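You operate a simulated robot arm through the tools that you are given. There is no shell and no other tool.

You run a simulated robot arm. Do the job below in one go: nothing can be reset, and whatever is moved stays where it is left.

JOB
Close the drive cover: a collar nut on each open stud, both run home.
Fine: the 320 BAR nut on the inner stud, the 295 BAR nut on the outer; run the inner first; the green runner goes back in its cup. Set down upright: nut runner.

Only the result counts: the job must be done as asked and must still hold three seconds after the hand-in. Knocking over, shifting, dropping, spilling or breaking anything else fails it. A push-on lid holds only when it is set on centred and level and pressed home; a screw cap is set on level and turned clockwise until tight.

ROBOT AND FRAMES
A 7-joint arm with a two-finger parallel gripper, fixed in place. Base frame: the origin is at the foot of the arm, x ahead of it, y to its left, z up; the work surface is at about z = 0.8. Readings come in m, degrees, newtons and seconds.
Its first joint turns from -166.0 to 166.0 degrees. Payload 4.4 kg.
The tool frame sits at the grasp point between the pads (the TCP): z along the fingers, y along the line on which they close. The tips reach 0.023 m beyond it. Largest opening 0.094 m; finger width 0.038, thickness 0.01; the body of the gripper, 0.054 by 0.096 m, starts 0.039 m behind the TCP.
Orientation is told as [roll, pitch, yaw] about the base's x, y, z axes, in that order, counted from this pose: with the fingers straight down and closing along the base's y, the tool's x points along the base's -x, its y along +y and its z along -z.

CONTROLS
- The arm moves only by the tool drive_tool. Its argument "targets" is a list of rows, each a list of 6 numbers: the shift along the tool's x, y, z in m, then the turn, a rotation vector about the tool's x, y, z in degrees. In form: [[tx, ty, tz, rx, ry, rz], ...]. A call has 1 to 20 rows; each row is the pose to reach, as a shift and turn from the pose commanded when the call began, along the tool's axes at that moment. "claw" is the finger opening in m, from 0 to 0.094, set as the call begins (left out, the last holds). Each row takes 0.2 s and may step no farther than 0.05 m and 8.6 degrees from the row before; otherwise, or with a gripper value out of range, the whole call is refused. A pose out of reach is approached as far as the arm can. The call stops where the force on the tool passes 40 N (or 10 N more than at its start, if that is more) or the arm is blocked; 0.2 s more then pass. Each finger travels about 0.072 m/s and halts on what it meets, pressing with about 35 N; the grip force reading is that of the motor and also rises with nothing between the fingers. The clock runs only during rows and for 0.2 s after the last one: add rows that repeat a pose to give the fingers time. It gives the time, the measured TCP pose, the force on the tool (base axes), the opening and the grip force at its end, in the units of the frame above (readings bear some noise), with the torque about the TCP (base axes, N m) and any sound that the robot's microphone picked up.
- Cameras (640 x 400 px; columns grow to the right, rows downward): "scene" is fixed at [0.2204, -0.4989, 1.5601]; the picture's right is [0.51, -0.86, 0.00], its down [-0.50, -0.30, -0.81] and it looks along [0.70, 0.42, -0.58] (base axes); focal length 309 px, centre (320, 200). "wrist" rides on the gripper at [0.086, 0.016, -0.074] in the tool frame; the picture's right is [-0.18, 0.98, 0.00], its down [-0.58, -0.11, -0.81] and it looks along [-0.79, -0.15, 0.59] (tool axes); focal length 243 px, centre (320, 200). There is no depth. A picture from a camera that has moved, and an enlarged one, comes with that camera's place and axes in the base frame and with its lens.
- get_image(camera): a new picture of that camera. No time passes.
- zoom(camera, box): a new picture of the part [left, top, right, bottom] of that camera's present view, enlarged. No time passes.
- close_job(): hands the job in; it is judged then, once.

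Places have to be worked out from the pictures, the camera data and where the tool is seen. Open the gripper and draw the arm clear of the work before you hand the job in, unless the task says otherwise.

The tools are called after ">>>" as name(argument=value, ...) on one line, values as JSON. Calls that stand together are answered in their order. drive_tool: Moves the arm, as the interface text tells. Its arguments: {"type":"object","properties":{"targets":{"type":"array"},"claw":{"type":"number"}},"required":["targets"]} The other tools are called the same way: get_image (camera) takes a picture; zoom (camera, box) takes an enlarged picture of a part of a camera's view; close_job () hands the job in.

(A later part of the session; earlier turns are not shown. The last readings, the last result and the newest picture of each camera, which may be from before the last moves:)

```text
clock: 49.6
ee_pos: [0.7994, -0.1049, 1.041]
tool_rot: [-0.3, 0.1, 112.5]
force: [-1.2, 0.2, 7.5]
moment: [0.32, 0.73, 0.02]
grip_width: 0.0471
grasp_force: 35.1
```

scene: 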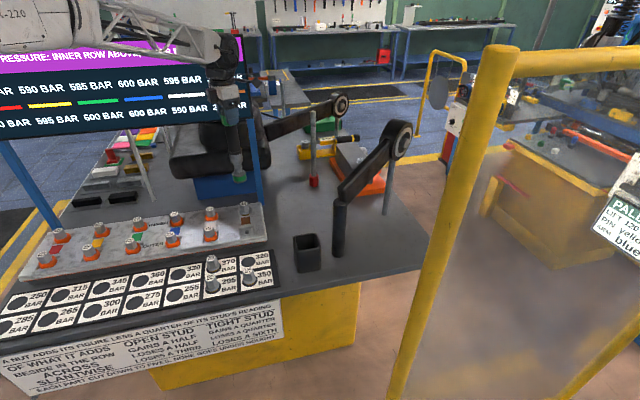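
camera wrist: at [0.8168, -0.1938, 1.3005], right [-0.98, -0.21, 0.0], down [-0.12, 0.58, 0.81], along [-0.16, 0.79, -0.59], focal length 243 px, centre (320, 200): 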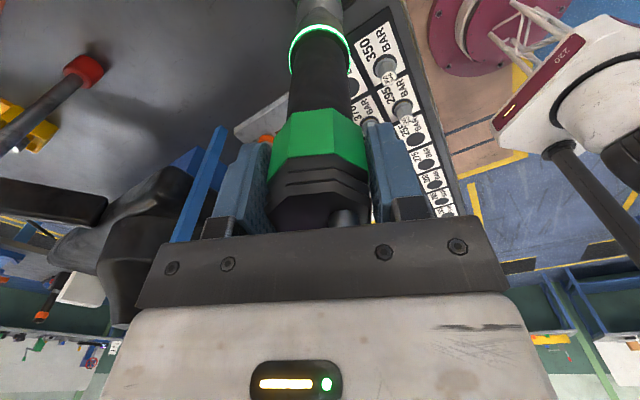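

It touched the floor at TCP 1.041, the same height I picked it up from. I open the fingers and rise straight up.

>>> drive_tool(targets=[[0, 0, -0.001, 0, 0, 0], [0, 0, -0.001, 0, 0, 0], [0, 0, -0.001, 0, 0, 0], [0, 0, -0.001, 0, 0, 0]], claw=0.08)

>>> drive_tool(targets=[[0, 0, -0.02, 0, 0, 0], [0, 0, -0.045, 0, 0, 0], [0, 0, -0.07, 0, 0, 0], [0, 0, -0.095, 0, 0, 0], [0, 0, -0.12, 0, 0, 0], [0, 0, -0.12, 0, 0, 0]])

>>> get_image(camera="scene")

>>> zoom(camera="scene", box=[280, 180, 340, 270])

>>> get_image(camera="wrist")

```text
clock: 50.6
ee_pos: [0.8005, -0.1041, 1.0419]
tool_rot: [-0.2, 0.0, 112.5]
force: [0.9, -0.4, -0.5]
moment: [-0.01, 0.0, -0.02]
grip_width: 0.0798
grasp_force: 0.0
```

```text
clock: 52.0
ee_pos: [0.8004, -0.1049, 1.1636]
tool_rot: [-0.2, 0.1, 112.5]
force: [0.4, 0.4, 0.6]
moment: [-0.03, -0.03, 0.0]
grip_width: 0.0801
grasp_force: 0.0
```

```text
taken
```

scene: 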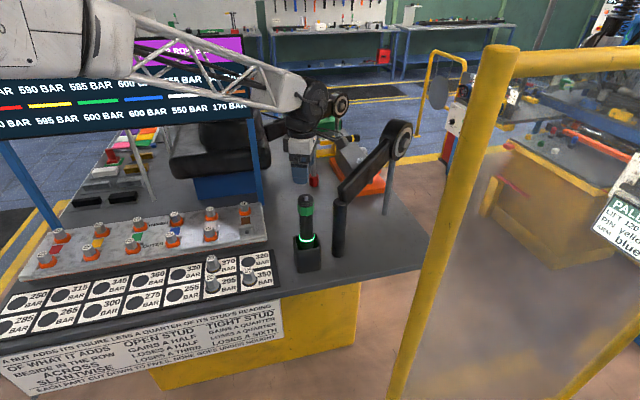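

```text
4.44 times, centred on (310, 225) of scene
camera zoom: at [0.2204, -0.4989, 1.5601], right [0.51, -0.86, 0.0], down [-0.5, -0.3, -0.81], along [0.7, 0.42, -0.58], focal length 1373 px, centre (364, 89)
```

zoom: 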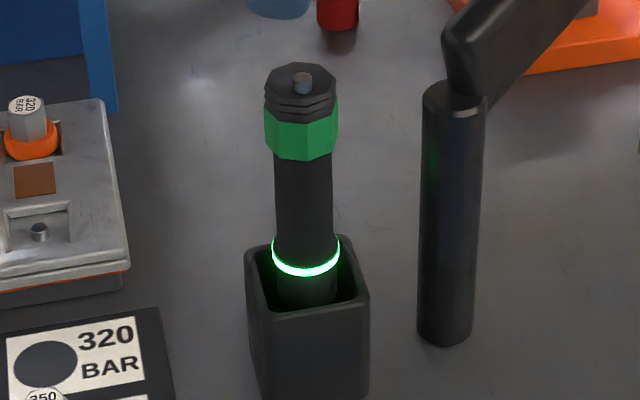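

```text
taken
camera wrist: at [0.8181, -0.1906, 1.2369], right [-0.98, -0.21, 0.0], down [-0.12, 0.58, 0.81], along [-0.16, 0.79, -0.59], focal length 243 px, centre (320, 200)
```

wrist: 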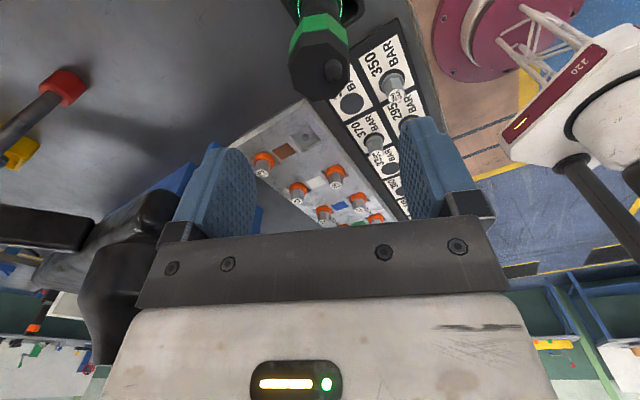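

The runner stands upright in the cup and the outer stud now reads 170. Next is the 295 nut, which I expect near (0.572, 0.082). I move there at a safe height and turn to yaw 14.4°.

>>> drive_tool(targets=[[-0.0216, 0.0114, -0.005, 0, 0, 8.18], [-0.0432, 0.0228, -0.005, 0, 0, 16.35], [-0.0648, 0.0342, 0.0, 0, 0, 24.5], [-0.0863, 0.0456, 0.0, 0, 0, 32.7], [-0.1079, 0.057, 0.02, 0, 0, 40.9], [-0.1295, 0.0684, 0.04, 0, 0, 49.05], [-0.1511, 0.0797, 0.065, 0, 0, 57.2], [-0.1727, 0.0911, 0.09, 0, 0, 65.4], [-0.1943, 0.1025, 0.115, 0, 0, 73.6], [-0.2158, 0.1139, 0.14, 0, 0, 81.75], [-0.2374, 0.1253, 0.16, 0, 0, 89.9], [-0.259, 0.1367, 0.18, 0, 0, 98.1], [-0.259, 0.1367, 0.18, 0, 0, 98.1], [-0.259, 0.1367, 0.18, 0, 0, 98.1]], claw=0.07)

>>> get_image(camera="wrist")

>>> zoom(camera="wrist", box=[270, 0, 370, 100])

>>> get_image(camera="scene")

```text
clock: 55.0
ee_pos: [0.5718, 0.0836, 0.9818]
tool_rot: [0.0, -0.2, 14.4]
force: [0.0, 0.6, 0.4]
moment: [-0.01, 0.03, 0.01]
grip_width: 0.0703
grasp_force: 0.0
```

```text
taken
camera wrist: at [0.4839, 0.0773, 1.0557], right [-0.07, 1.0, 0.0], down [0.59, 0.04, 0.81], along [0.81, 0.05, -0.59], focal length 243 px, centre (320, 200)
```

wrist: 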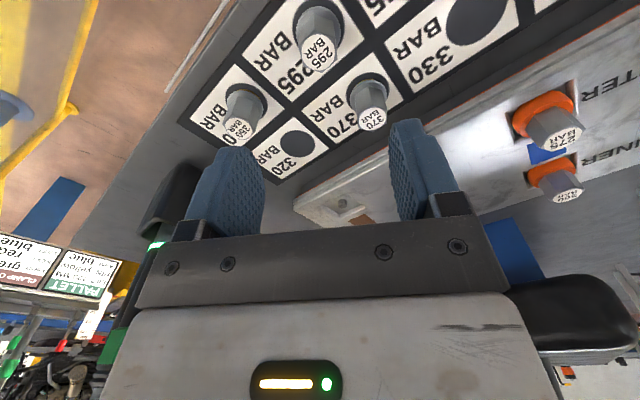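

```text
4.00 times, centred on (320, 50) of wrist
camera zoom: at [0.4839, 0.0773, 1.0557], right [-0.07, 1.0, 0.0], down [0.59, 0.04, 0.81], along [0.81, 0.05, -0.59], focal length 970 px, centre (320, 800)
```

zoom: 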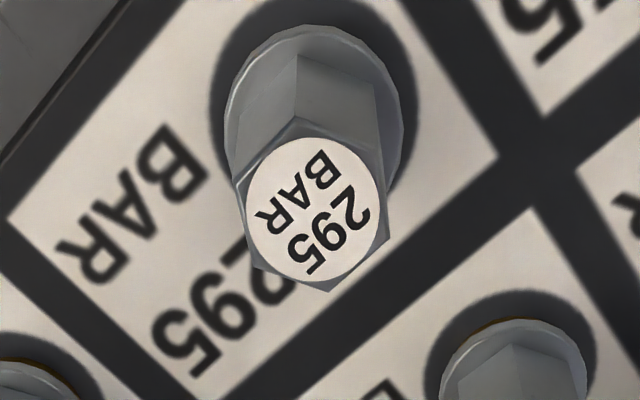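

```text
taken
```

scene: 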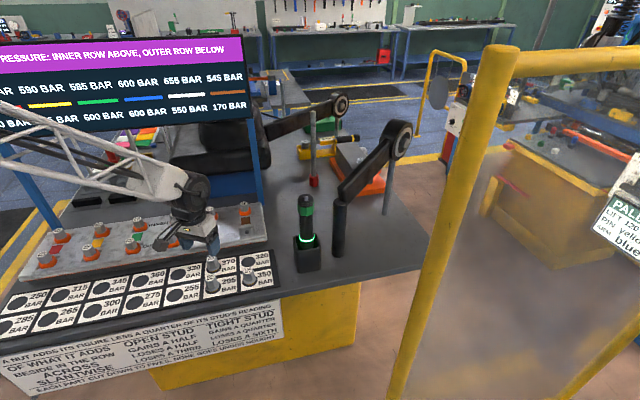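

The 295 nut is within about 3 mm of the tool axis and in the same orientation as the 320 nut was. I correct and descend partway for a final check.

>>> drive_tool(targets=[[0.0026, -0.0005, 0.02, 0, 0, 0], [0.0026, -0.0005, 0.05, 0, 0, 0], [0.0026, -0.0005, 0.08, 0, 0, 0], [0.0026, -0.0005, 0.105, 0, 0, 0], [0.0026, -0.0005, 0.12, 0, 0, 0], [0.0026, -0.0005, 0.12, 0, 0, 0]], claw=0.06)

>>> zoom(camera="wrist", box=[240, 80, 400, 220])

```text
clock: 56.4
ee_pos: [0.5725, 0.0811, 0.8593]
tool_rot: [-0.1, -0.1, 14.4]
force: [-0.4, -0.3, 0.6]
moment: [-0.05, 0.0, 0.01]
grip_width: 0.06
grasp_force: 0.0
```

```text
2.86 times, centred on (320, 150) of wrist
camera zoom: at [0.4847, 0.0759, 0.9332], right [-0.07, 1.0, 0.0], down [0.59, 0.04, 0.81], along [0.81, 0.05, -0.59], focal length 693 px, centre (320, 343)
```

zoom: 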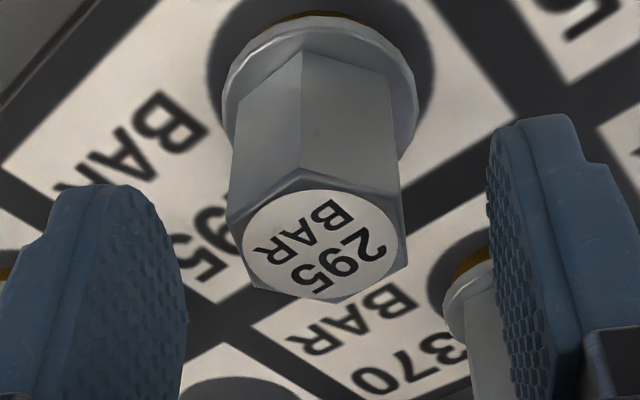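

The nut's axis is still about 3 mm toward the base along the pads. I shift onto it, go down to TCP≈0.8445, and close.

>>> drive_tool(targets=[[0.003, 0.0003, 0.005, 0, 0, 0], [0.003, 0.0003, 0.01, 0, 0, 0], [0.003, 0.0003, 0.0148, 0, 0, 0], [0.003, 0.0003, 0.0148, 0, 0, 0], [0.003, 0.0003, 0.0148, 0, 0, 0]])

>>> zoom(camera="wrist", box=[240, 80, 400, 220])

```text
clock: 57.6
ee_pos: [0.5697, 0.0815, 0.8452]
tool_rot: [0.1, -0.1, 14.4]
force: [0.4, 0.4, -0.4]
moment: [-0.01, -0.07, -0.01]
grip_width: 0.0597
grasp_force: 0.0
```

```text
2.86 times, centred on (320, 150) of wrist
camera zoom: at [0.4813, 0.076, 0.9189], right [-0.07, 1.0, 0.0], down [0.59, 0.04, 0.81], along [0.81, 0.05, -0.59], focal length 693 px, centre (320, 343)
```

zoom: 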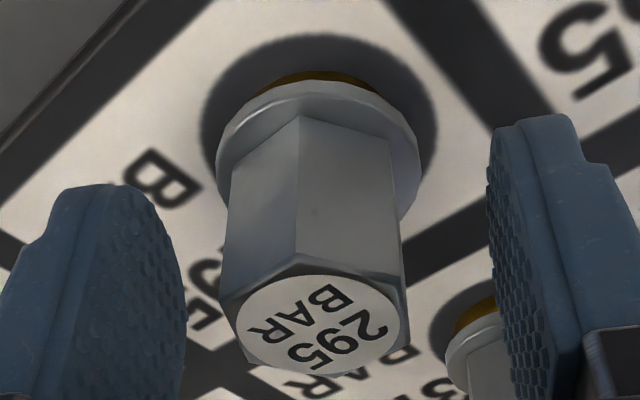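

The view matches the 320 grasp. I close the fingers and lift.

>>> drive_tool(targets=[[0, 0, 0, 0, 0, 0], [0, 0, 0, 0, 0, 0], [0, 0, 0, 0, 0, 0], [0, 0, 0, 0, 0, 0]], claw=0.0)

>>> drive_tool(targets=[[0, 0, -0.01, 0, 0, 0], [0, 0, -0.03, 0, 0, 0], [0, 0, -0.06, 0, 0, 0], [0, 0, -0.09, 0, 0, 0], [0, 0, -0.12, 0, 0, 0], [0, 0, -0.12, 0, 0, 0], [0, 0, -0.12, 0, 0, 0]])

>>> get_image(camera="wrist")

>>> zoom(camera="wrist", box=[240, 80, 400, 220])

```text
clock: 58.6
ee_pos: [0.5683, 0.0819, 0.8445]
tool_rot: [0.0, -0.1, 14.3]
force: [0.2, 0.6, 0.8]
moment: [0.06, 0.01, 0.04]
grip_width: 0.0277
grasp_force: 35.0
```

```text
clock: 60.2
ee_pos: [0.5709, 0.0821, 0.9651]
tool_rot: [0.0, -0.1, 14.4]
force: [-0.5, -0.2, -1.1]
moment: [-0.03, 0.01, 0.01]
grip_width: 0.0277
grasp_force: 35.0
```

```text
taken
camera wrist: at [0.4828, 0.0763, 1.0388], right [-0.07, 1.0, 0.0], down [0.59, 0.04, 0.81], along [0.81, 0.05, -0.59], focal length 243 px, centre (320, 200)
```

wrist: 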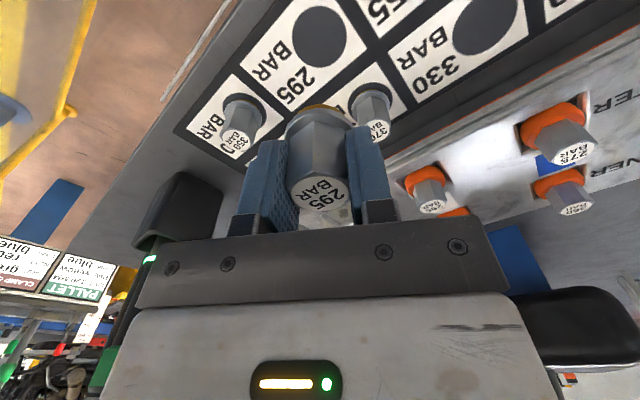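

```text
2.86 times, centred on (320, 150) of wrist
camera zoom: at [0.4828, 0.0763, 1.0388], right [-0.07, 1.0, 0.0], down [0.59, 0.04, 0.81], along [0.81, 0.05, -0.59], focal length 693 px, centre (320, 343)
```

zoom: 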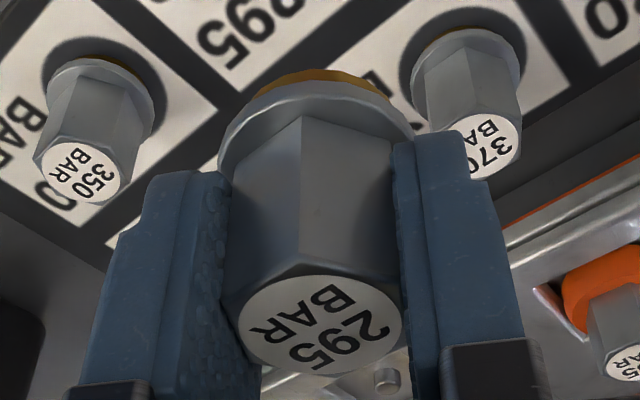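

The 295 nut is held. I carry it to just short of the outer stud (about 0.780, 0.132) at the same height.

>>> drive_tool(targets=[[-0.0339, -0.0013, 0, 0, 0, 0], [-0.0678, -0.0026, 0, 0, 0, 0], [-0.1018, -0.004, 0, 0, 0, 0], [-0.1357, -0.0053, 0, 0, 0, 0], [-0.1696, -0.0066, 0, 0, 0, 0], [-0.2035, -0.0079, 0, 0, 0, 0], [-0.2035, -0.0079, 0, 0, 0, 0], [-0.2035, -0.0079, 0, 0, 0, 0]])

>>> zoom(camera="wrist", box=[260, 40, 380, 160])

>>> get_image(camera="wrist")

```text
clock: 62.0
ee_pos: [0.7672, 0.1256, 0.965]
tool_rot: [-0.1, -0.2, 14.4]
force: [-0.2, 0.0, -2.7]
moment: [-0.01, -0.02, 0.04]
grip_width: 0.0274
grasp_force: 34.8
```

```text
3.33 times, centred on (320, 100) of wrist
camera zoom: at [0.6797, 0.1198, 1.0389], right [-0.07, 1.0, 0.0], down [0.59, 0.04, 0.81], along [0.81, 0.05, -0.59], focal length 809 px, centre (320, 533)
```

zoom: 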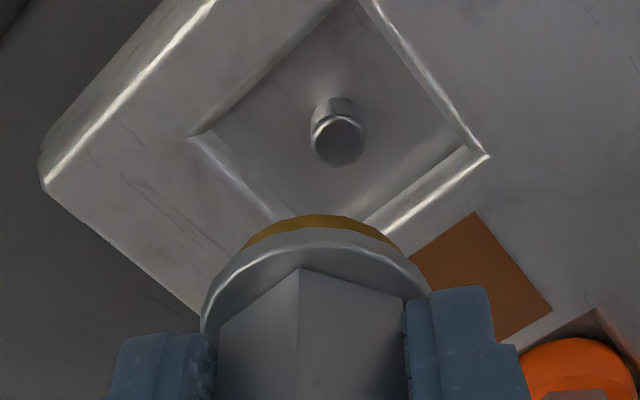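

```text
taken
camera wrist: at [0.6797, 0.1198, 1.0389], right [-0.07, 1.0, 0.0], down [0.59, 0.04, 0.81], along [0.81, 0.05, -0.59], focal length 243 px, centre (320, 200)
```

wrist: 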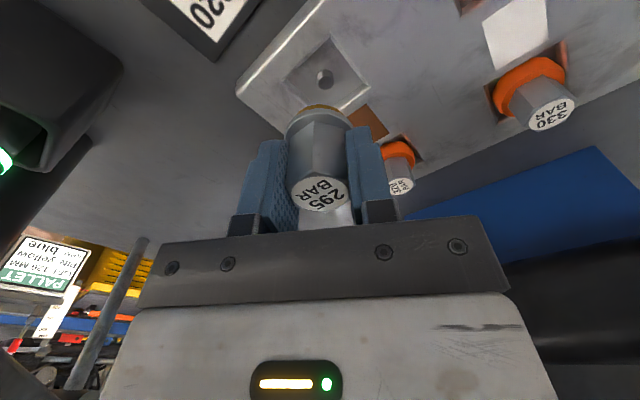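

The stud is about 17 mm ahead of the tool axis. I centre over it and come down to TCP≈0.92 to check.

>>> drive_tool(targets=[[-0.0087, 0.0007, 0.02, 0, 0, 0], [-0.0174, 0.0013, 0.044, 0, 0, 0], [-0.0174, 0.0013, 0.044, 0, 0, 0], [-0.0174, 0.0013, 0.044, 0, 0, 0]])

>>> zoom(camera="wrist", box=[270, 50, 370, 150])

>>> zoom(camera="scene", box=[220, 205, 275, 250])

```text
clock: 63.0
ee_pos: [0.7856, 0.1308, 0.921]
tool_rot: [0.0, -0.1, 14.3]
force: [-0.7, -0.2, -1.7]
moment: [0.01, -0.02, 0.04]
grip_width: 0.028
grasp_force: 35.3
```

```text
4.00 times, centred on (320, 100) of wrist
camera zoom: at [0.6972, 0.1245, 0.9949], right [-0.07, 1.0, 0.0], down [0.59, 0.04, 0.81], along [0.81, 0.05, -0.59], focal length 970 px, centre (320, 600)
```

zoom: 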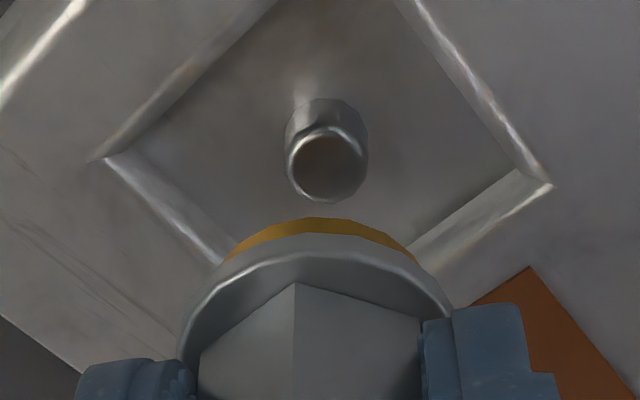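

```text
8.89 times, centred on (248, 228) of scene
camera zoom: at [0.2204, -0.4989, 1.5601], right [0.51, -0.86, 0.0], down [-0.5, -0.3, -0.81], along [0.7, 0.42, -0.58], focal length 2746 px, centre (964, -44)
```

zoom: 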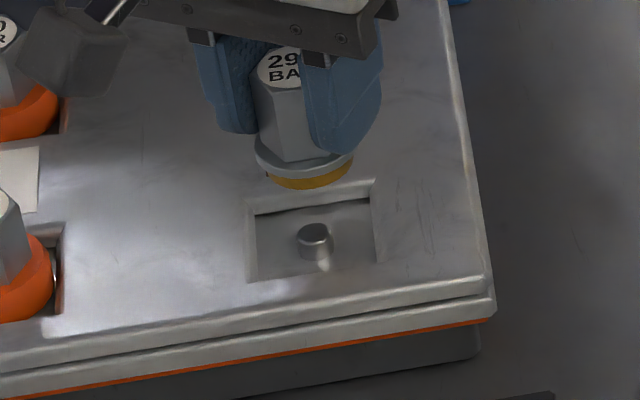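

The stud is about 1.5 mm to the +y side of the tool axis. I correct and lower to just above the tip.

>>> drive_tool(targets=[[0.0003, 0.0016, 0.01, 0, 0, 0], [0.0003, 0.0016, 0.02, 0, 0, 0], [0.0003, 0.0016, 0.028, 0, 0, 0], [0.0003, 0.0016, 0.028, 0, 0, 0]])

>>> zoom(camera="wrist", box=[270, 50, 370, 150])

>>> zoom(camera="scene", box=[230, 215, 270, 245])

```text
clock: 64.0
ee_pos: [0.7848, 0.1321, 0.8922]
tool_rot: [-0.1, -0.1, 14.4]
force: [-0.1, 0.3, -1.9]
moment: [0.06, -0.01, -0.01]
grip_width: 0.0279
grasp_force: 35.4
```

```text
4.00 times, centred on (320, 100) of wrist
camera zoom: at [0.6972, 0.126, 0.9664], right [-0.07, 1.0, 0.0], down [0.59, 0.04, 0.81], along [0.81, 0.05, -0.59], focal length 970 px, centre (320, 600)
```

zoom: 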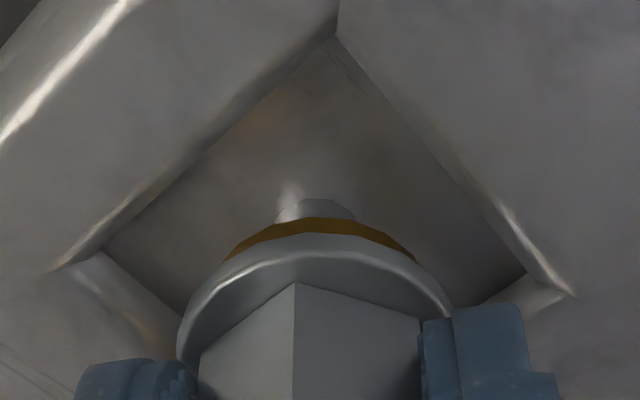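

```text
13.33 times, centred on (250, 230) of scene
camera zoom: at [0.2204, -0.4989, 1.5601], right [0.51, -0.86, 0.0], down [-0.5, -0.3, -0.81], along [0.7, 0.42, -0.58], focal length 4119 px, centre (1253, -200)
```

zoom: 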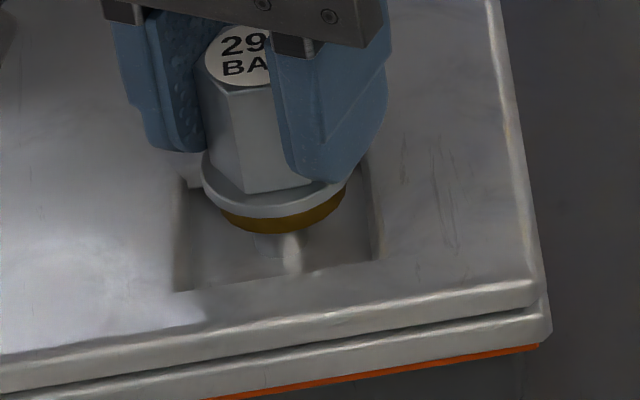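

It is well aligned, within about 1 mm in both views. I lower slowly onto the stud until contact.

>>> drive_tool(targets=[[0, 0.0003, 0.003, 0, 0, 0], [0, 0.0003, 0.006, 0, 0, 0], [0, 0.0003, 0.009, 0, 0, 0], [0, 0.0003, 0.012, 0, 0, 0], [0, 0.0003, 0.014, 0, 0, 0], [0, 0.0003, 0.016, 0, 0, 0], [0, 0.0003, 0.018, 0, 0, 0], [0, 0.0003, 0.02, 0, 0, 0], [0, 0.0003, 0.022, 0, 0, 0]])

>>> zoom(camera="wrist", box=[270, 50, 370, 150])

>>> zoom(camera="scene", box=[230, 215, 270, 245])

```text
clock: 66.0
ee_pos: [0.7865, 0.1333, 0.8758]
tool_rot: [0.0, -0.3, 14.4]
force: [-5.3, -2.3, 5.9]
moment: [-0.03, 0.11, 0.07]
grip_width: 0.0279
grasp_force: 35.4
stopped in row 9: the force on the tool passed its limit at 45 N (the readings are from after the stop); the commanded pose is now the measured one
```

```text
4.00 times, centred on (320, 100) of wrist
camera zoom: at [0.6976, 0.1268, 0.9485], right [-0.07, 1.0, 0.0], down [0.59, 0.04, 0.81], along [0.81, 0.05, -0.59], focal length 970 px, centre (320, 600)
```

zoom: 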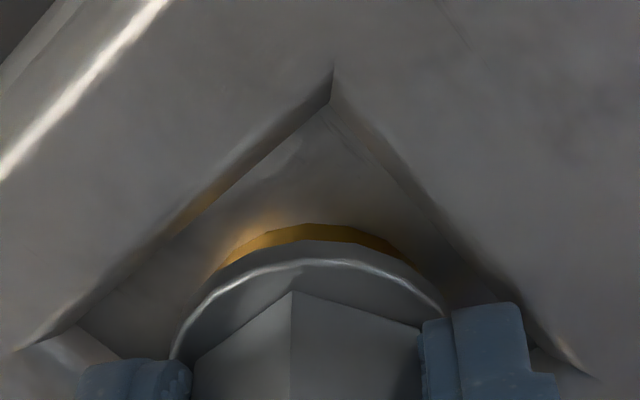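

```text
13.33 times, centred on (250, 230) of scene
camera zoom: at [0.2204, -0.4989, 1.5601], right [0.51, -0.86, 0.0], down [-0.5, -0.3, -0.81], along [0.7, 0.42, -0.58], focal length 4119 px, centre (1253, -200)
```

zoom: 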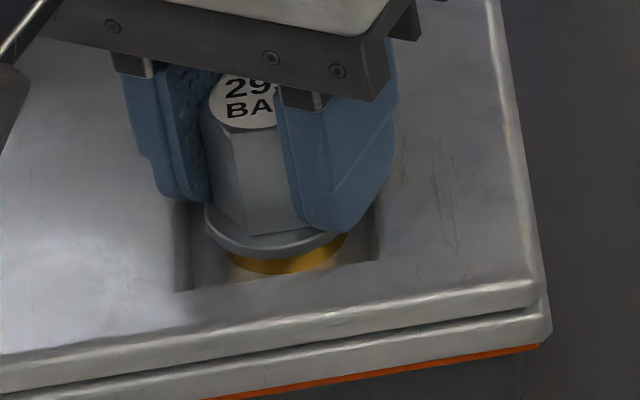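

Contact came at the same height as for the inner nut, so the 295 nut is seated over the outer stud and level. I release and back straight up.

>>> drive_tool(targets=[[0, 0, 0, 0, 0, 0], [0, 0, 0, 0, 0, 0], [0, 0, 0, 0, 0, 0], [0, 0, -0.02, 0, 0, 0], [0, 0, -0.05, 0, 0, 0], [0, 0, -0.08, 0, 0, 0], [0, 0, -0.11, 0, 0, 0], [0, 0, -0.11, 0, 0, 0]], claw=0.055)

>>> zoom(camera="wrist", box=[260, 0, 380, 120])

>>> zoom(camera="scene", box=[220, 195, 275, 250])

>>> get_image(camera="wrist")

```text
clock: 67.8
ee_pos: [0.7857, 0.132, 0.9836]
tool_rot: [0.0, -0.3, 14.4]
force: [-0.4, 0.0, 0.2]
moment: [-0.02, 0.05, -0.02]
grip_width: 0.055
grasp_force: 0.0
```

```text
3.33 times, centred on (320, 60) of wrist
camera zoom: at [0.6977, 0.1256, 1.0579], right [-0.07, 1.0, 0.0], down [0.59, 0.04, 0.81], along [0.81, 0.05, -0.59], focal length 809 px, centre (320, 667)
```

zoom: 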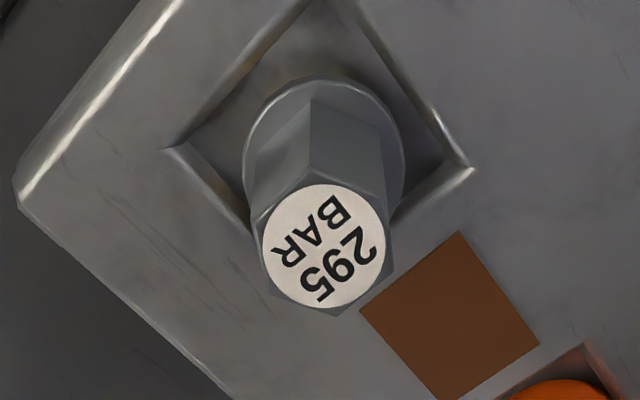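

```text
7.27 times, centred on (248, 222) of scene
camera zoom: at [0.2204, -0.4989, 1.5601], right [0.51, -0.86, 0.0], down [-0.5, -0.3, -0.81], along [0.7, 0.42, -0.58], focal length 2247 px, centre (847, 36)
```

zoom: 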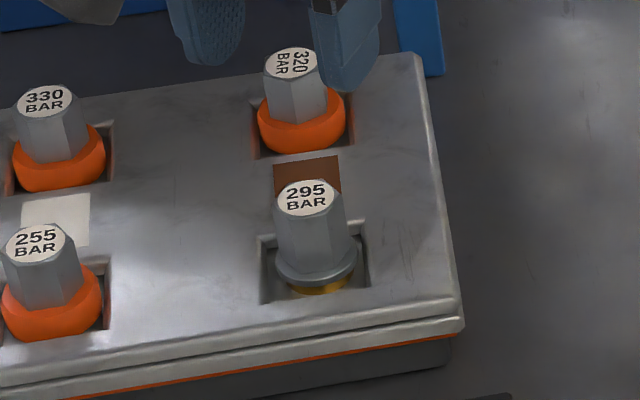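

```text
taken
camera wrist: at [0.6977, 0.1256, 1.0579], right [-0.07, 1.0, 0.0], down [0.59, 0.04, 0.81], along [0.81, 0.05, -0.59], focal length 243 px, centre (320, 200)
```

wrist: 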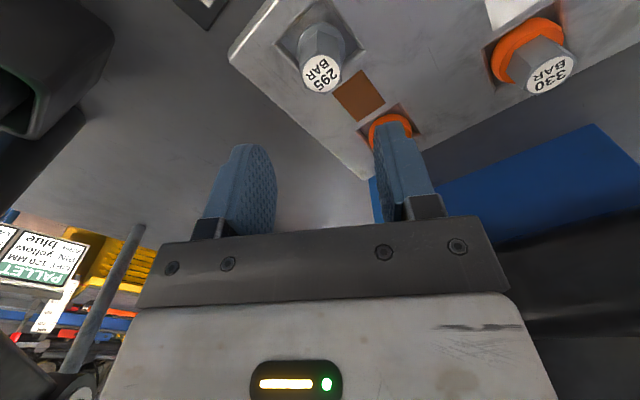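

The 295 nut stands level on the outer stud at about (0.782, 0.132). I rise and go back over the runner at yaw 112.5°.

>>> drive_tool(targets=[[0.0037, -0.0194, -0.035, 0, 0, -8.18], [0.0074, -0.0388, -0.07, 0, 0, -16.35], [0.0111, -0.0582, -0.105, 0, 0, -24.5], [0.0148, -0.0776, -0.14, 0, 0, -32.7], [0.0185, -0.097, -0.17, 0, 0, -40.9], [0.0222, -0.1164, -0.185, 0, 0, -49.05], [0.0258, -0.1358, -0.185, 0, 0, -57.2], [0.0295, -0.1552, -0.185, 0, 0, -65.4], [0.0332, -0.1746, -0.185, 0, 0, -73.6], [0.0369, -0.194, -0.185, 0, 0, -81.75], [0.0406, -0.2134, -0.185, 0, 0, -89.9], [0.0443, -0.2328, -0.185, 0, 0, -98.1], [0.0443, -0.2328, -0.16, 0, 0, -98.1], [0.0443, -0.2328, -0.147, 0, 0, -98.1], [0.0443, -0.2328, -0.147, 0, 0, -98.1]], claw=0.08)

>>> zoom(camera="wrist", box=[270, 50, 370, 150])

>>> zoom(camera="scene", box=[200, 150, 360, 280])

```text
clock: 71.0
ee_pos: [0.7994, -0.1027, 1.1311]
tool_rot: [-0.3, 0.1, 112.4]
force: [0.3, 0.1, 0.1]
moment: [0.03, 0.0, 0.02]
grip_width: 0.0799
grasp_force: 0.0
```

```text
4.00 times, centred on (320, 100) of wrist
camera zoom: at [0.8169, -0.1899, 1.2057], right [-0.98, -0.21, -0.01], down [-0.13, 0.58, 0.81], along [-0.16, 0.79, -0.59], focal length 970 px, centre (320, 600)
```

zoom: 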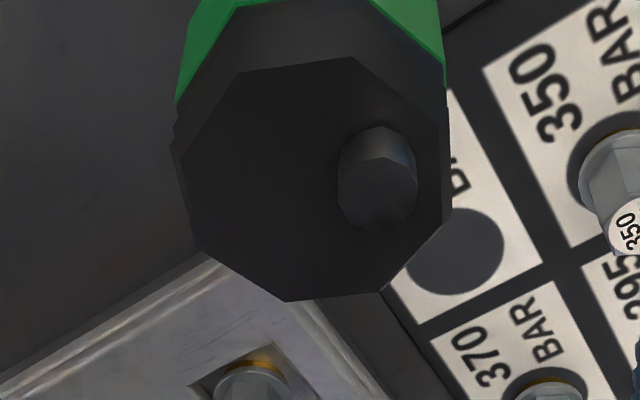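

```text
3.08 times, centred on (280, 215) of scene
camera zoom: at [0.2204, -0.4989, 1.5601], right [0.51, -0.86, 0.0], down [-0.5, -0.3, -0.81], along [0.7, 0.42, -0.58], focal length 950 px, centre (443, 154)
```

zoom: 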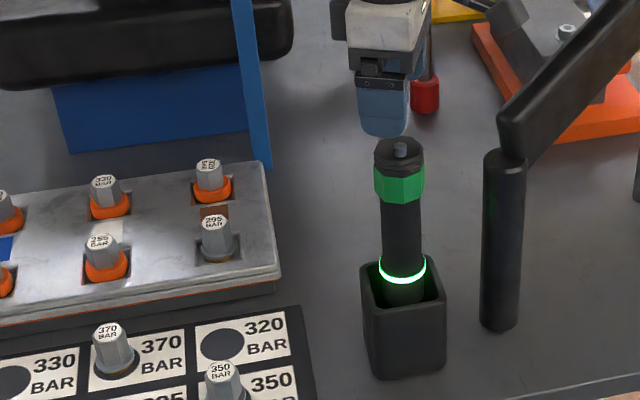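

The runner's head is about 3 mm along tool x from the axis. I shift and descend to the same grip height (TCP≈1.042).

>>> drive_tool(targets=[[0.003, 0, 0.0, 0, 0, 0], [0.003, 0, 0.025, 0, 0, 0], [0.003, 0, 0.05, 0, 0, 0], [0.003, 0, 0.07, 0, 0, 0], [0.003, 0, 0.082, 0, 0, 0], [0.003, 0, 0.089, 0, 0, 0], [0.003, 0, 0.089, 0, 0, 0]])

>>> get_image(camera="wrist")

>>> zoom(camera="scene", box=[280, 170, 340, 260])

```text
clock: 72.6
ee_pos: [0.8019, -0.108, 1.042]
tool_rot: [-0.4, 0.1, 112.6]
force: [-0.2, 0.0, -0.1]
moment: [-0.01, 0.0, 0.0]
grip_width: 0.0799
grasp_force: 0.0
```

```text
taken
camera wrist: at [0.8191, -0.1933, 1.1168], right [-0.98, -0.21, -0.01], down [-0.13, 0.58, 0.81], along [-0.16, 0.79, -0.59], focal length 243 px, centre (320, 200)
```

wrist: 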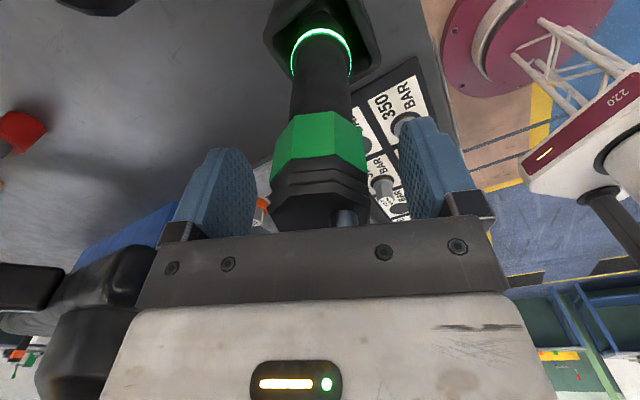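

```text
4.44 times, centred on (310, 215) of scene
camera zoom: at [0.2204, -0.4989, 1.5601], right [0.51, -0.86, 0.0], down [-0.5, -0.3, -0.81], along [0.7, 0.42, -0.58], focal length 1373 px, centre (364, 133)
```

zoom: 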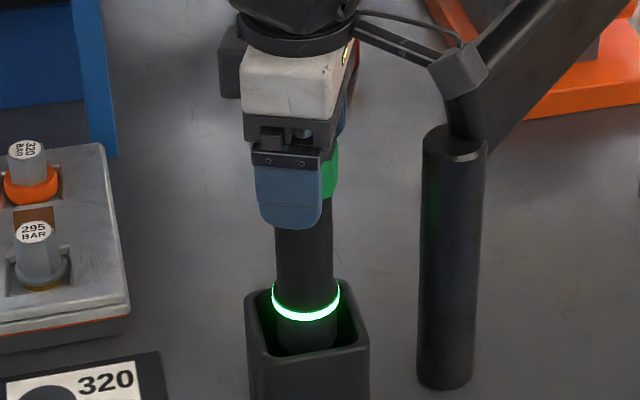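

Everything is clear. I nudge back 1 mm and close on the green band.

>>> drive_tool(targets=[[-0.001, 0, 0, 0, 0, 0], [-0.001, 0, 0, 0, 0, 0], [-0.001, 0, 0, 0, 0, 0], [-0.001, 0, 0, 0, 0, 0], [-0.001, 0, 0, 0, 0, 0]], claw=0.0)

>>> drive_tool(targets=[[0, 0, -0.01, 0, 0, 0], [0, 0, -0.03, 0, 0, 0], [0, 0, -0.055, 0, 0, 0], [0, 0, -0.08, 0, 0, 0], [0, 0, -0.105, 0, 0, 0], [0, 0, -0.13, 0, 0, 0], [0, 0, -0.155, 0, 0, 0], [0, 0, -0.18, 0, 0, 0], [0, 0, -0.18, 0, 0, 0], [0, 0, -0.18, 0, 0, 0]])

>>> zoom(camera="scene", box=[285, 120, 335, 240])

>>> get_image(camera="wrist")

```text
clock: 73.8
ee_pos: [0.8013, -0.1072, 1.0431]
tool_rot: [-0.3, 0.0, 112.5]
force: [-1.7, -1.9, 2.2]
moment: [-0.62, 0.7, 0.05]
grip_width: 0.0472
grasp_force: 34.8
```

```text
clock: 76.0
ee_pos: [0.8012, -0.1049, 1.2233]
tool_rot: [-0.4, 0.2, 112.5]
force: [0.4, 0.2, -7.3]
moment: [-0.02, -0.01, 0.01]
grip_width: 0.0473
grasp_force: 35.5
```

```text
3.33 times, centred on (310, 180) of scene
camera zoom: at [0.2204, -0.4989, 1.5601], right [0.51, -0.86, 0.0], down [-0.5, -0.3, -0.81], along [0.7, 0.42, -0.58], focal length 1030 px, centre (353, 267)
```

zoom: 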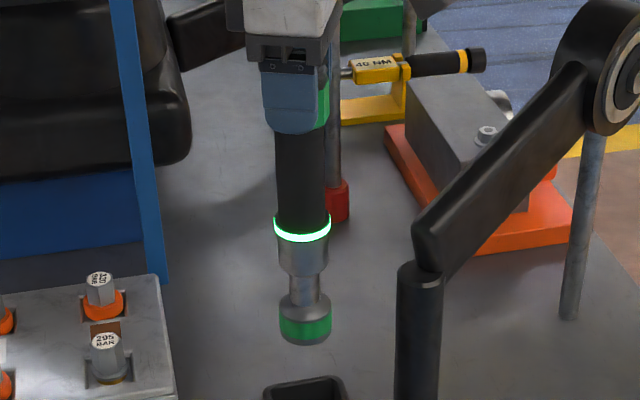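

```text
taken
camera wrist: at [0.8178, -0.1918, 1.2966], right [-0.98, -0.21, -0.01], down [-0.13, 0.58, 0.81], along [-0.16, 0.79, -0.59], focal length 243 px, centre (320, 200)
```

wrist: 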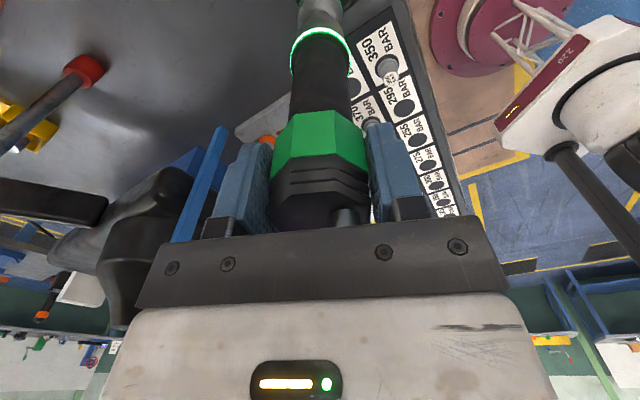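

The runner is lifted. I measure its tilt at higher zoom before moving.

>>> zoom(camera="scene", box=[295, 155, 325, 195])

>>> zoom(camera="scene", box=[295, 185, 325, 225])

>>> zoom(camera="wrist", box=[260, 0, 380, 120])

```text
10.00 times, centred on (310, 175) of scene
camera zoom: at [0.2204, -0.4989, 1.5601], right [0.51, -0.86, 0.0], down [-0.5, -0.3, -0.81], along [0.7, 0.42, -0.58], focal length 3089 px, centre (420, 450)
```

zoom: 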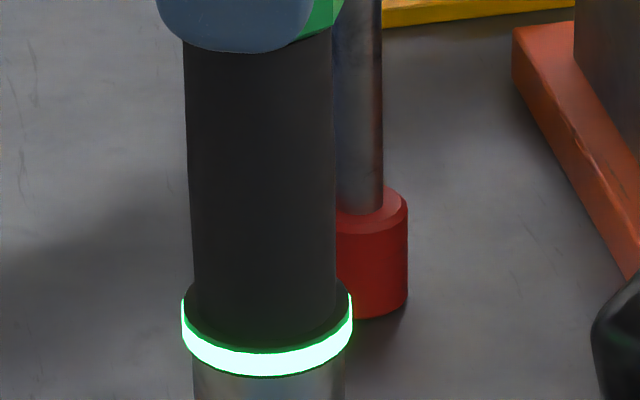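

```text
10.00 times, centred on (310, 205) of scene
camera zoom: at [0.2204, -0.4989, 1.5601], right [0.51, -0.86, 0.0], down [-0.5, -0.3, -0.81], along [0.7, 0.42, -0.58], focal length 3089 px, centre (420, 150)
```

zoom: 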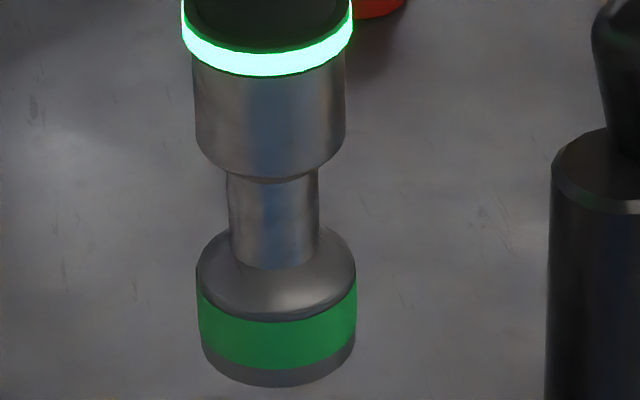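

```text
3.33 times, centred on (320, 60) of wrist
camera zoom: at [0.8178, -0.1918, 1.2966], right [-0.98, -0.21, -0.01], down [-0.13, 0.58, 0.81], along [-0.16, 0.79, -0.59], focal length 809 px, centre (320, 667)
```

zoom: 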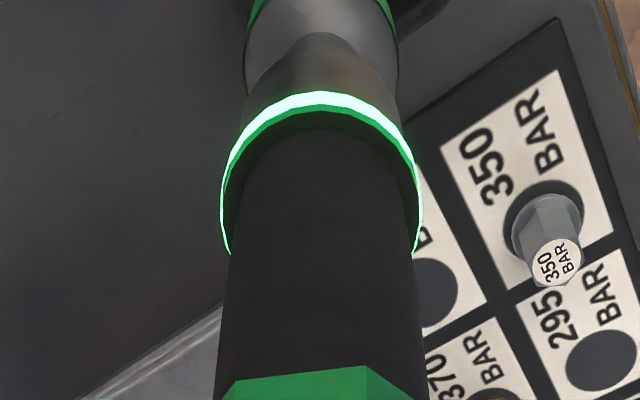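

The runner hangs vertical. I carry it over the outer nut at about (0.782, 0.132), arriving at yaw 127.6°, which is the same socket-to-hex relation as on the inner nut.

>>> drive_tool(targets=[[-0.0162, -0.0053, 0, 0, 0, -2], [-0.0485, -0.0158, 0, 0, 0, -4], [-0.0809, -0.0264, 0, 0, 0, -6], [-0.1133, -0.0369, 0, 0, 0, -8], [-0.1456, -0.0474, 0, 0, 0, -10], [-0.178, -0.058, 0, 0, 0, -12], [-0.2103, -0.0685, 0, 0, 0, -14], [-0.2265, -0.0738, 0, 0, 0, -15.1], [-0.2265, -0.0738, 0, 0, 0, -15.1], [-0.2265, -0.0738, 0, 0, 0, -15.1], [-0.2265, -0.0738, 0, 0, 0, -15.1]])

>>> zoom(camera="scene", box=[220, 165, 275, 240])

>>> get_image(camera="wrist")

>>> get_image(camera="scene")

```text
clock: 78.4
ee_pos: [0.7817, 0.1319, 1.2237]
tool_rot: [-0.3, 0.1, 127.6]
force: [0.3, 0.2, -8.0]
moment: [0.01, -0.05, 0.01]
grip_width: 0.047
grasp_force: 34.1
```

```text
5.33 times, centred on (248, 202) of scene
camera zoom: at [0.2204, -0.4989, 1.5601], right [0.51, -0.86, 0.0], down [-0.5, -0.3, -0.81], along [0.7, 0.42, -0.58], focal length 1648 px, centre (707, 187)
```

zoom: 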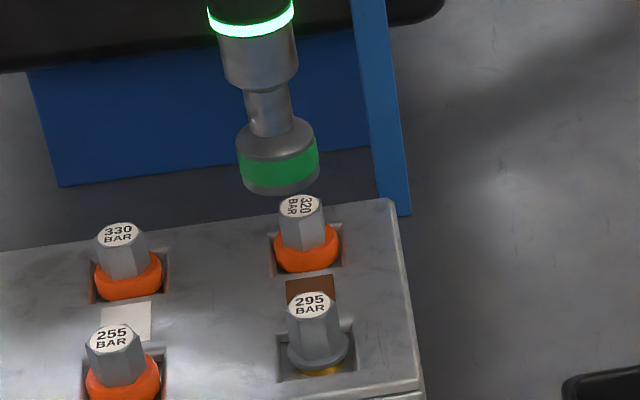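

```text
taken
camera wrist: at [0.8206, 0.0534, 1.2982], right [-0.89, -0.45, -0.01], down [-0.27, 0.53, 0.81], along [-0.36, 0.72, -0.59], focal length 243 px, centre (320, 200)
```

wrist: 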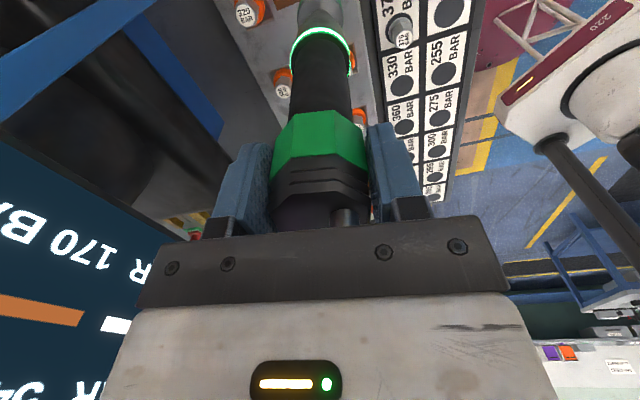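

```text
taken
```

scene: 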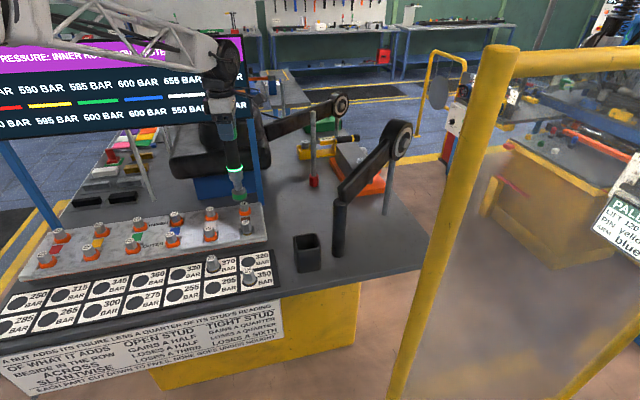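

Comparing the views, the socket looks a few mm left of the nut in the scene view. I zoom further to measure it precisely.

>>> zoom(camera="scene", box=[230, 180, 265, 208])

>>> zoom(camera="scene", box=[230, 212, 265, 240])

```text
14.29 times, centred on (248, 194) of scene
camera zoom: at [0.2204, -0.4989, 1.5601], right [0.51, -0.86, 0.0], down [-0.5, -0.3, -0.81], along [0.7, 0.42, -0.58], focal length 4413 px, centre (1356, 286)
```

zoom: 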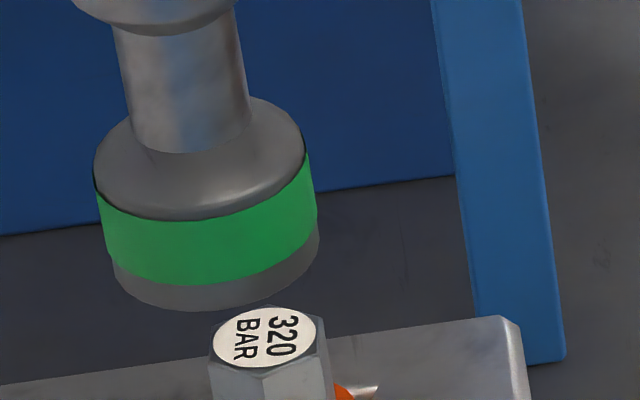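

```text
14.29 times, centred on (248, 226) of scene
camera zoom: at [0.2204, -0.4989, 1.5601], right [0.51, -0.86, 0.0], down [-0.5, -0.3, -0.81], along [0.7, 0.42, -0.58], focal length 4413 px, centre (1356, -171)
```

zoom: 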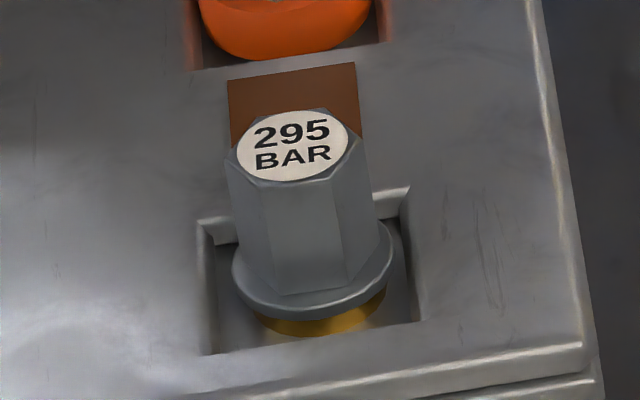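

The socket needs about 3.5 mm toward image-right, along (0.51, -0.86). I apply that and lower to about 1.5 cm above the nut.

>>> drive_tool(targets=[[0.0035, 0, 0.015, 0, 0, 0], [0.0035, 0, 0.04, 0, 0, 0], [0.0035, 0, 0.065, 0, 0, 0], [0.0035, 0, 0.08, 0, 0, 0], [0.0035, 0, 0.09, 0, 0, 0], [0.0035, 0, 0.09, 0, 0, 0], [0.0035, 0, 0.09, 0, 0, 0]])

>>> zoom(camera="scene", box=[230, 205, 265, 240])

```text
clock: 80.0
ee_pos: [0.7844, 0.1293, 1.1331]
tool_rot: [-0.3, 0.1, 127.7]
force: [1.7, 0.1, -7.9]
moment: [-0.01, -0.02, -0.04]
grip_width: 0.0466
grasp_force: 35.9
```

```text
11.43 times, centred on (248, 222) of scene
camera zoom: at [0.2204, -0.4989, 1.5601], right [0.51, -0.86, 0.0], down [-0.5, -0.3, -0.81], along [0.7, 0.42, -0.58], focal length 3530 px, centre (1149, -57)
```

zoom: 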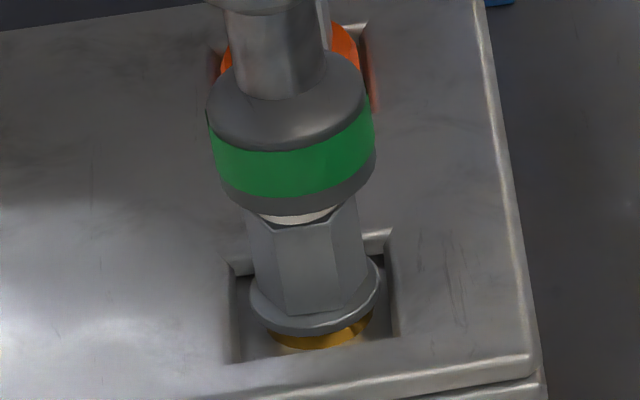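

Aligned to about 1 mm. I lower slowly onto the nut.

>>> drive_tool(targets=[[-0.0007, 0, 0.003, 0, 0, 0], [-0.0007, 0, 0.006, 0, 0, 0], [-0.0007, 0, 0.009, 0, 0, 0], [-0.0007, 0, 0.012, 0, 0, 0], [-0.0007, 0, 0.015, 0, 0, 0], [-0.0007, 0, 0.018, 0, 0, 0], [-0.0007, 0, 0.021, 0, 0, 0], [-0.0007, 0, 0.023, 0, 0, 0]])

>>> zoom(camera="scene", box=[230, 205, 265, 240])

```text
clock: 81.8
ee_pos: [0.7839, 0.1298, 1.11]
tool_rot: [-0.3, 0.2, 127.7]
force: [0.5, 0.2, -7.1]
moment: [-0.01, -0.02, 0.0]
grip_width: 0.047
grasp_force: 34.8
```

```text
11.43 times, centred on (248, 222) of scene
camera zoom: at [0.2204, -0.4989, 1.5601], right [0.51, -0.86, 0.0], down [-0.5, -0.3, -0.81], along [0.7, 0.42, -0.58], focal length 3530 px, centre (1149, -57)
```

zoom: 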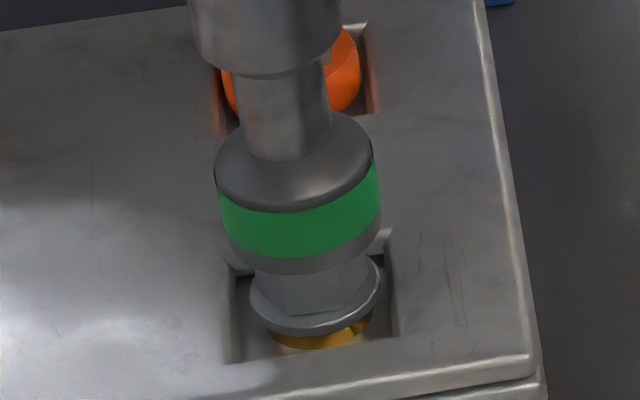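

There is no contact yet and the rim is already below the nut's top, so the hex is inside the socket. I continue down gently while turning slowly clockwise.

>>> drive_tool(targets=[[0, 0, 0.001, 0, 0, 0], [0, 0, 0.002, 0, 0, 2], [0, 0, 0.003, 0, 0, 4], [0, 0, 0.004, 0, 0, 6], [0, 0, 0.005, 0, 0, 8]])

>>> zoom(camera="scene", box=[230, 205, 265, 240])

```text
clock: 83.0
ee_pos: [0.7838, 0.1288, 1.1056]
tool_rot: [-0.4, 0.0, 119.7]
force: [-2.0, -1.7, 27.1]
moment: [-0.27, 0.57, 0.25]
grip_width: 0.0462
grasp_force: 35.1
```

```text
11.43 times, centred on (248, 222) of scene
camera zoom: at [0.2204, -0.4989, 1.5601], right [0.51, -0.86, 0.0], down [-0.5, -0.3, -0.81], along [0.7, 0.42, -0.58], focal length 3530 px, centre (1149, -57)
```

zoom: 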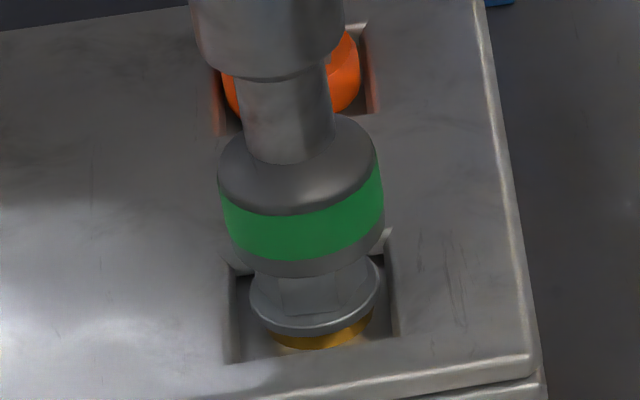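

I have the same seating force as on the inner nut. I ease off 2 mm and turn clockwise 40°.

>>> drive_tool(targets=[[0, 0, -0.002, 0, 0, 0], [0, 0, -0.002, 0, 0, 6], [0, 0, -0.002, 0, 0, 12], [0, 0, -0.002, 0, 0, 18], [0, 0, -0.002, 0, 0, 24], [0, 0, -0.002, 0, 0, 30], [0, 0, -0.002, 0, 0, 36], [0, 0, -0.002, 0, 0, 40], [0, 0, -0.002, 0, 0, 40]])

>>> zoom(camera="scene", box=[230, 205, 265, 240])

>>> get_image(camera="wrist")

```text
clock: 85.0
ee_pos: [0.7834, 0.1295, 1.1065]
tool_rot: [-0.3, 0.0, 79.4]
force: [1.2, -2.3, 1.0]
moment: [-0.49, -0.18, 0.0]
grip_width: 0.0467
grasp_force: 35.0
```

```text
11.43 times, centred on (248, 222) of scene
camera zoom: at [0.2204, -0.4989, 1.5601], right [0.51, -0.86, 0.0], down [-0.5, -0.3, -0.81], along [0.7, 0.42, -0.58], focal length 3530 px, centre (1149, -57)
```

zoom: 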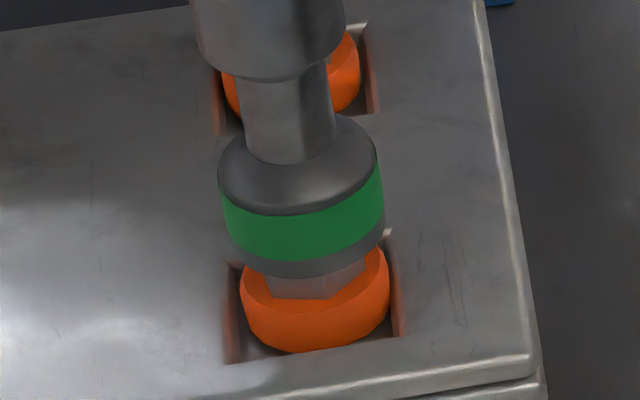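

```text
taken
camera wrist: at [0.7511, 0.0474, 1.1801], right [-0.93, 0.36, 0.0], down [0.21, 0.55, 0.81], along [0.29, 0.75, -0.59], focal length 243 px, centre (320, 200)
```

wrist: 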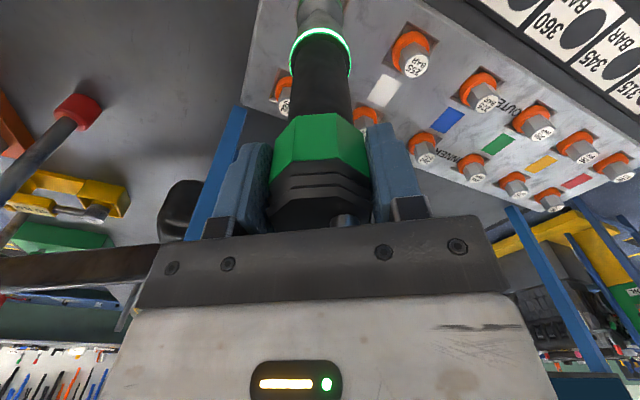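

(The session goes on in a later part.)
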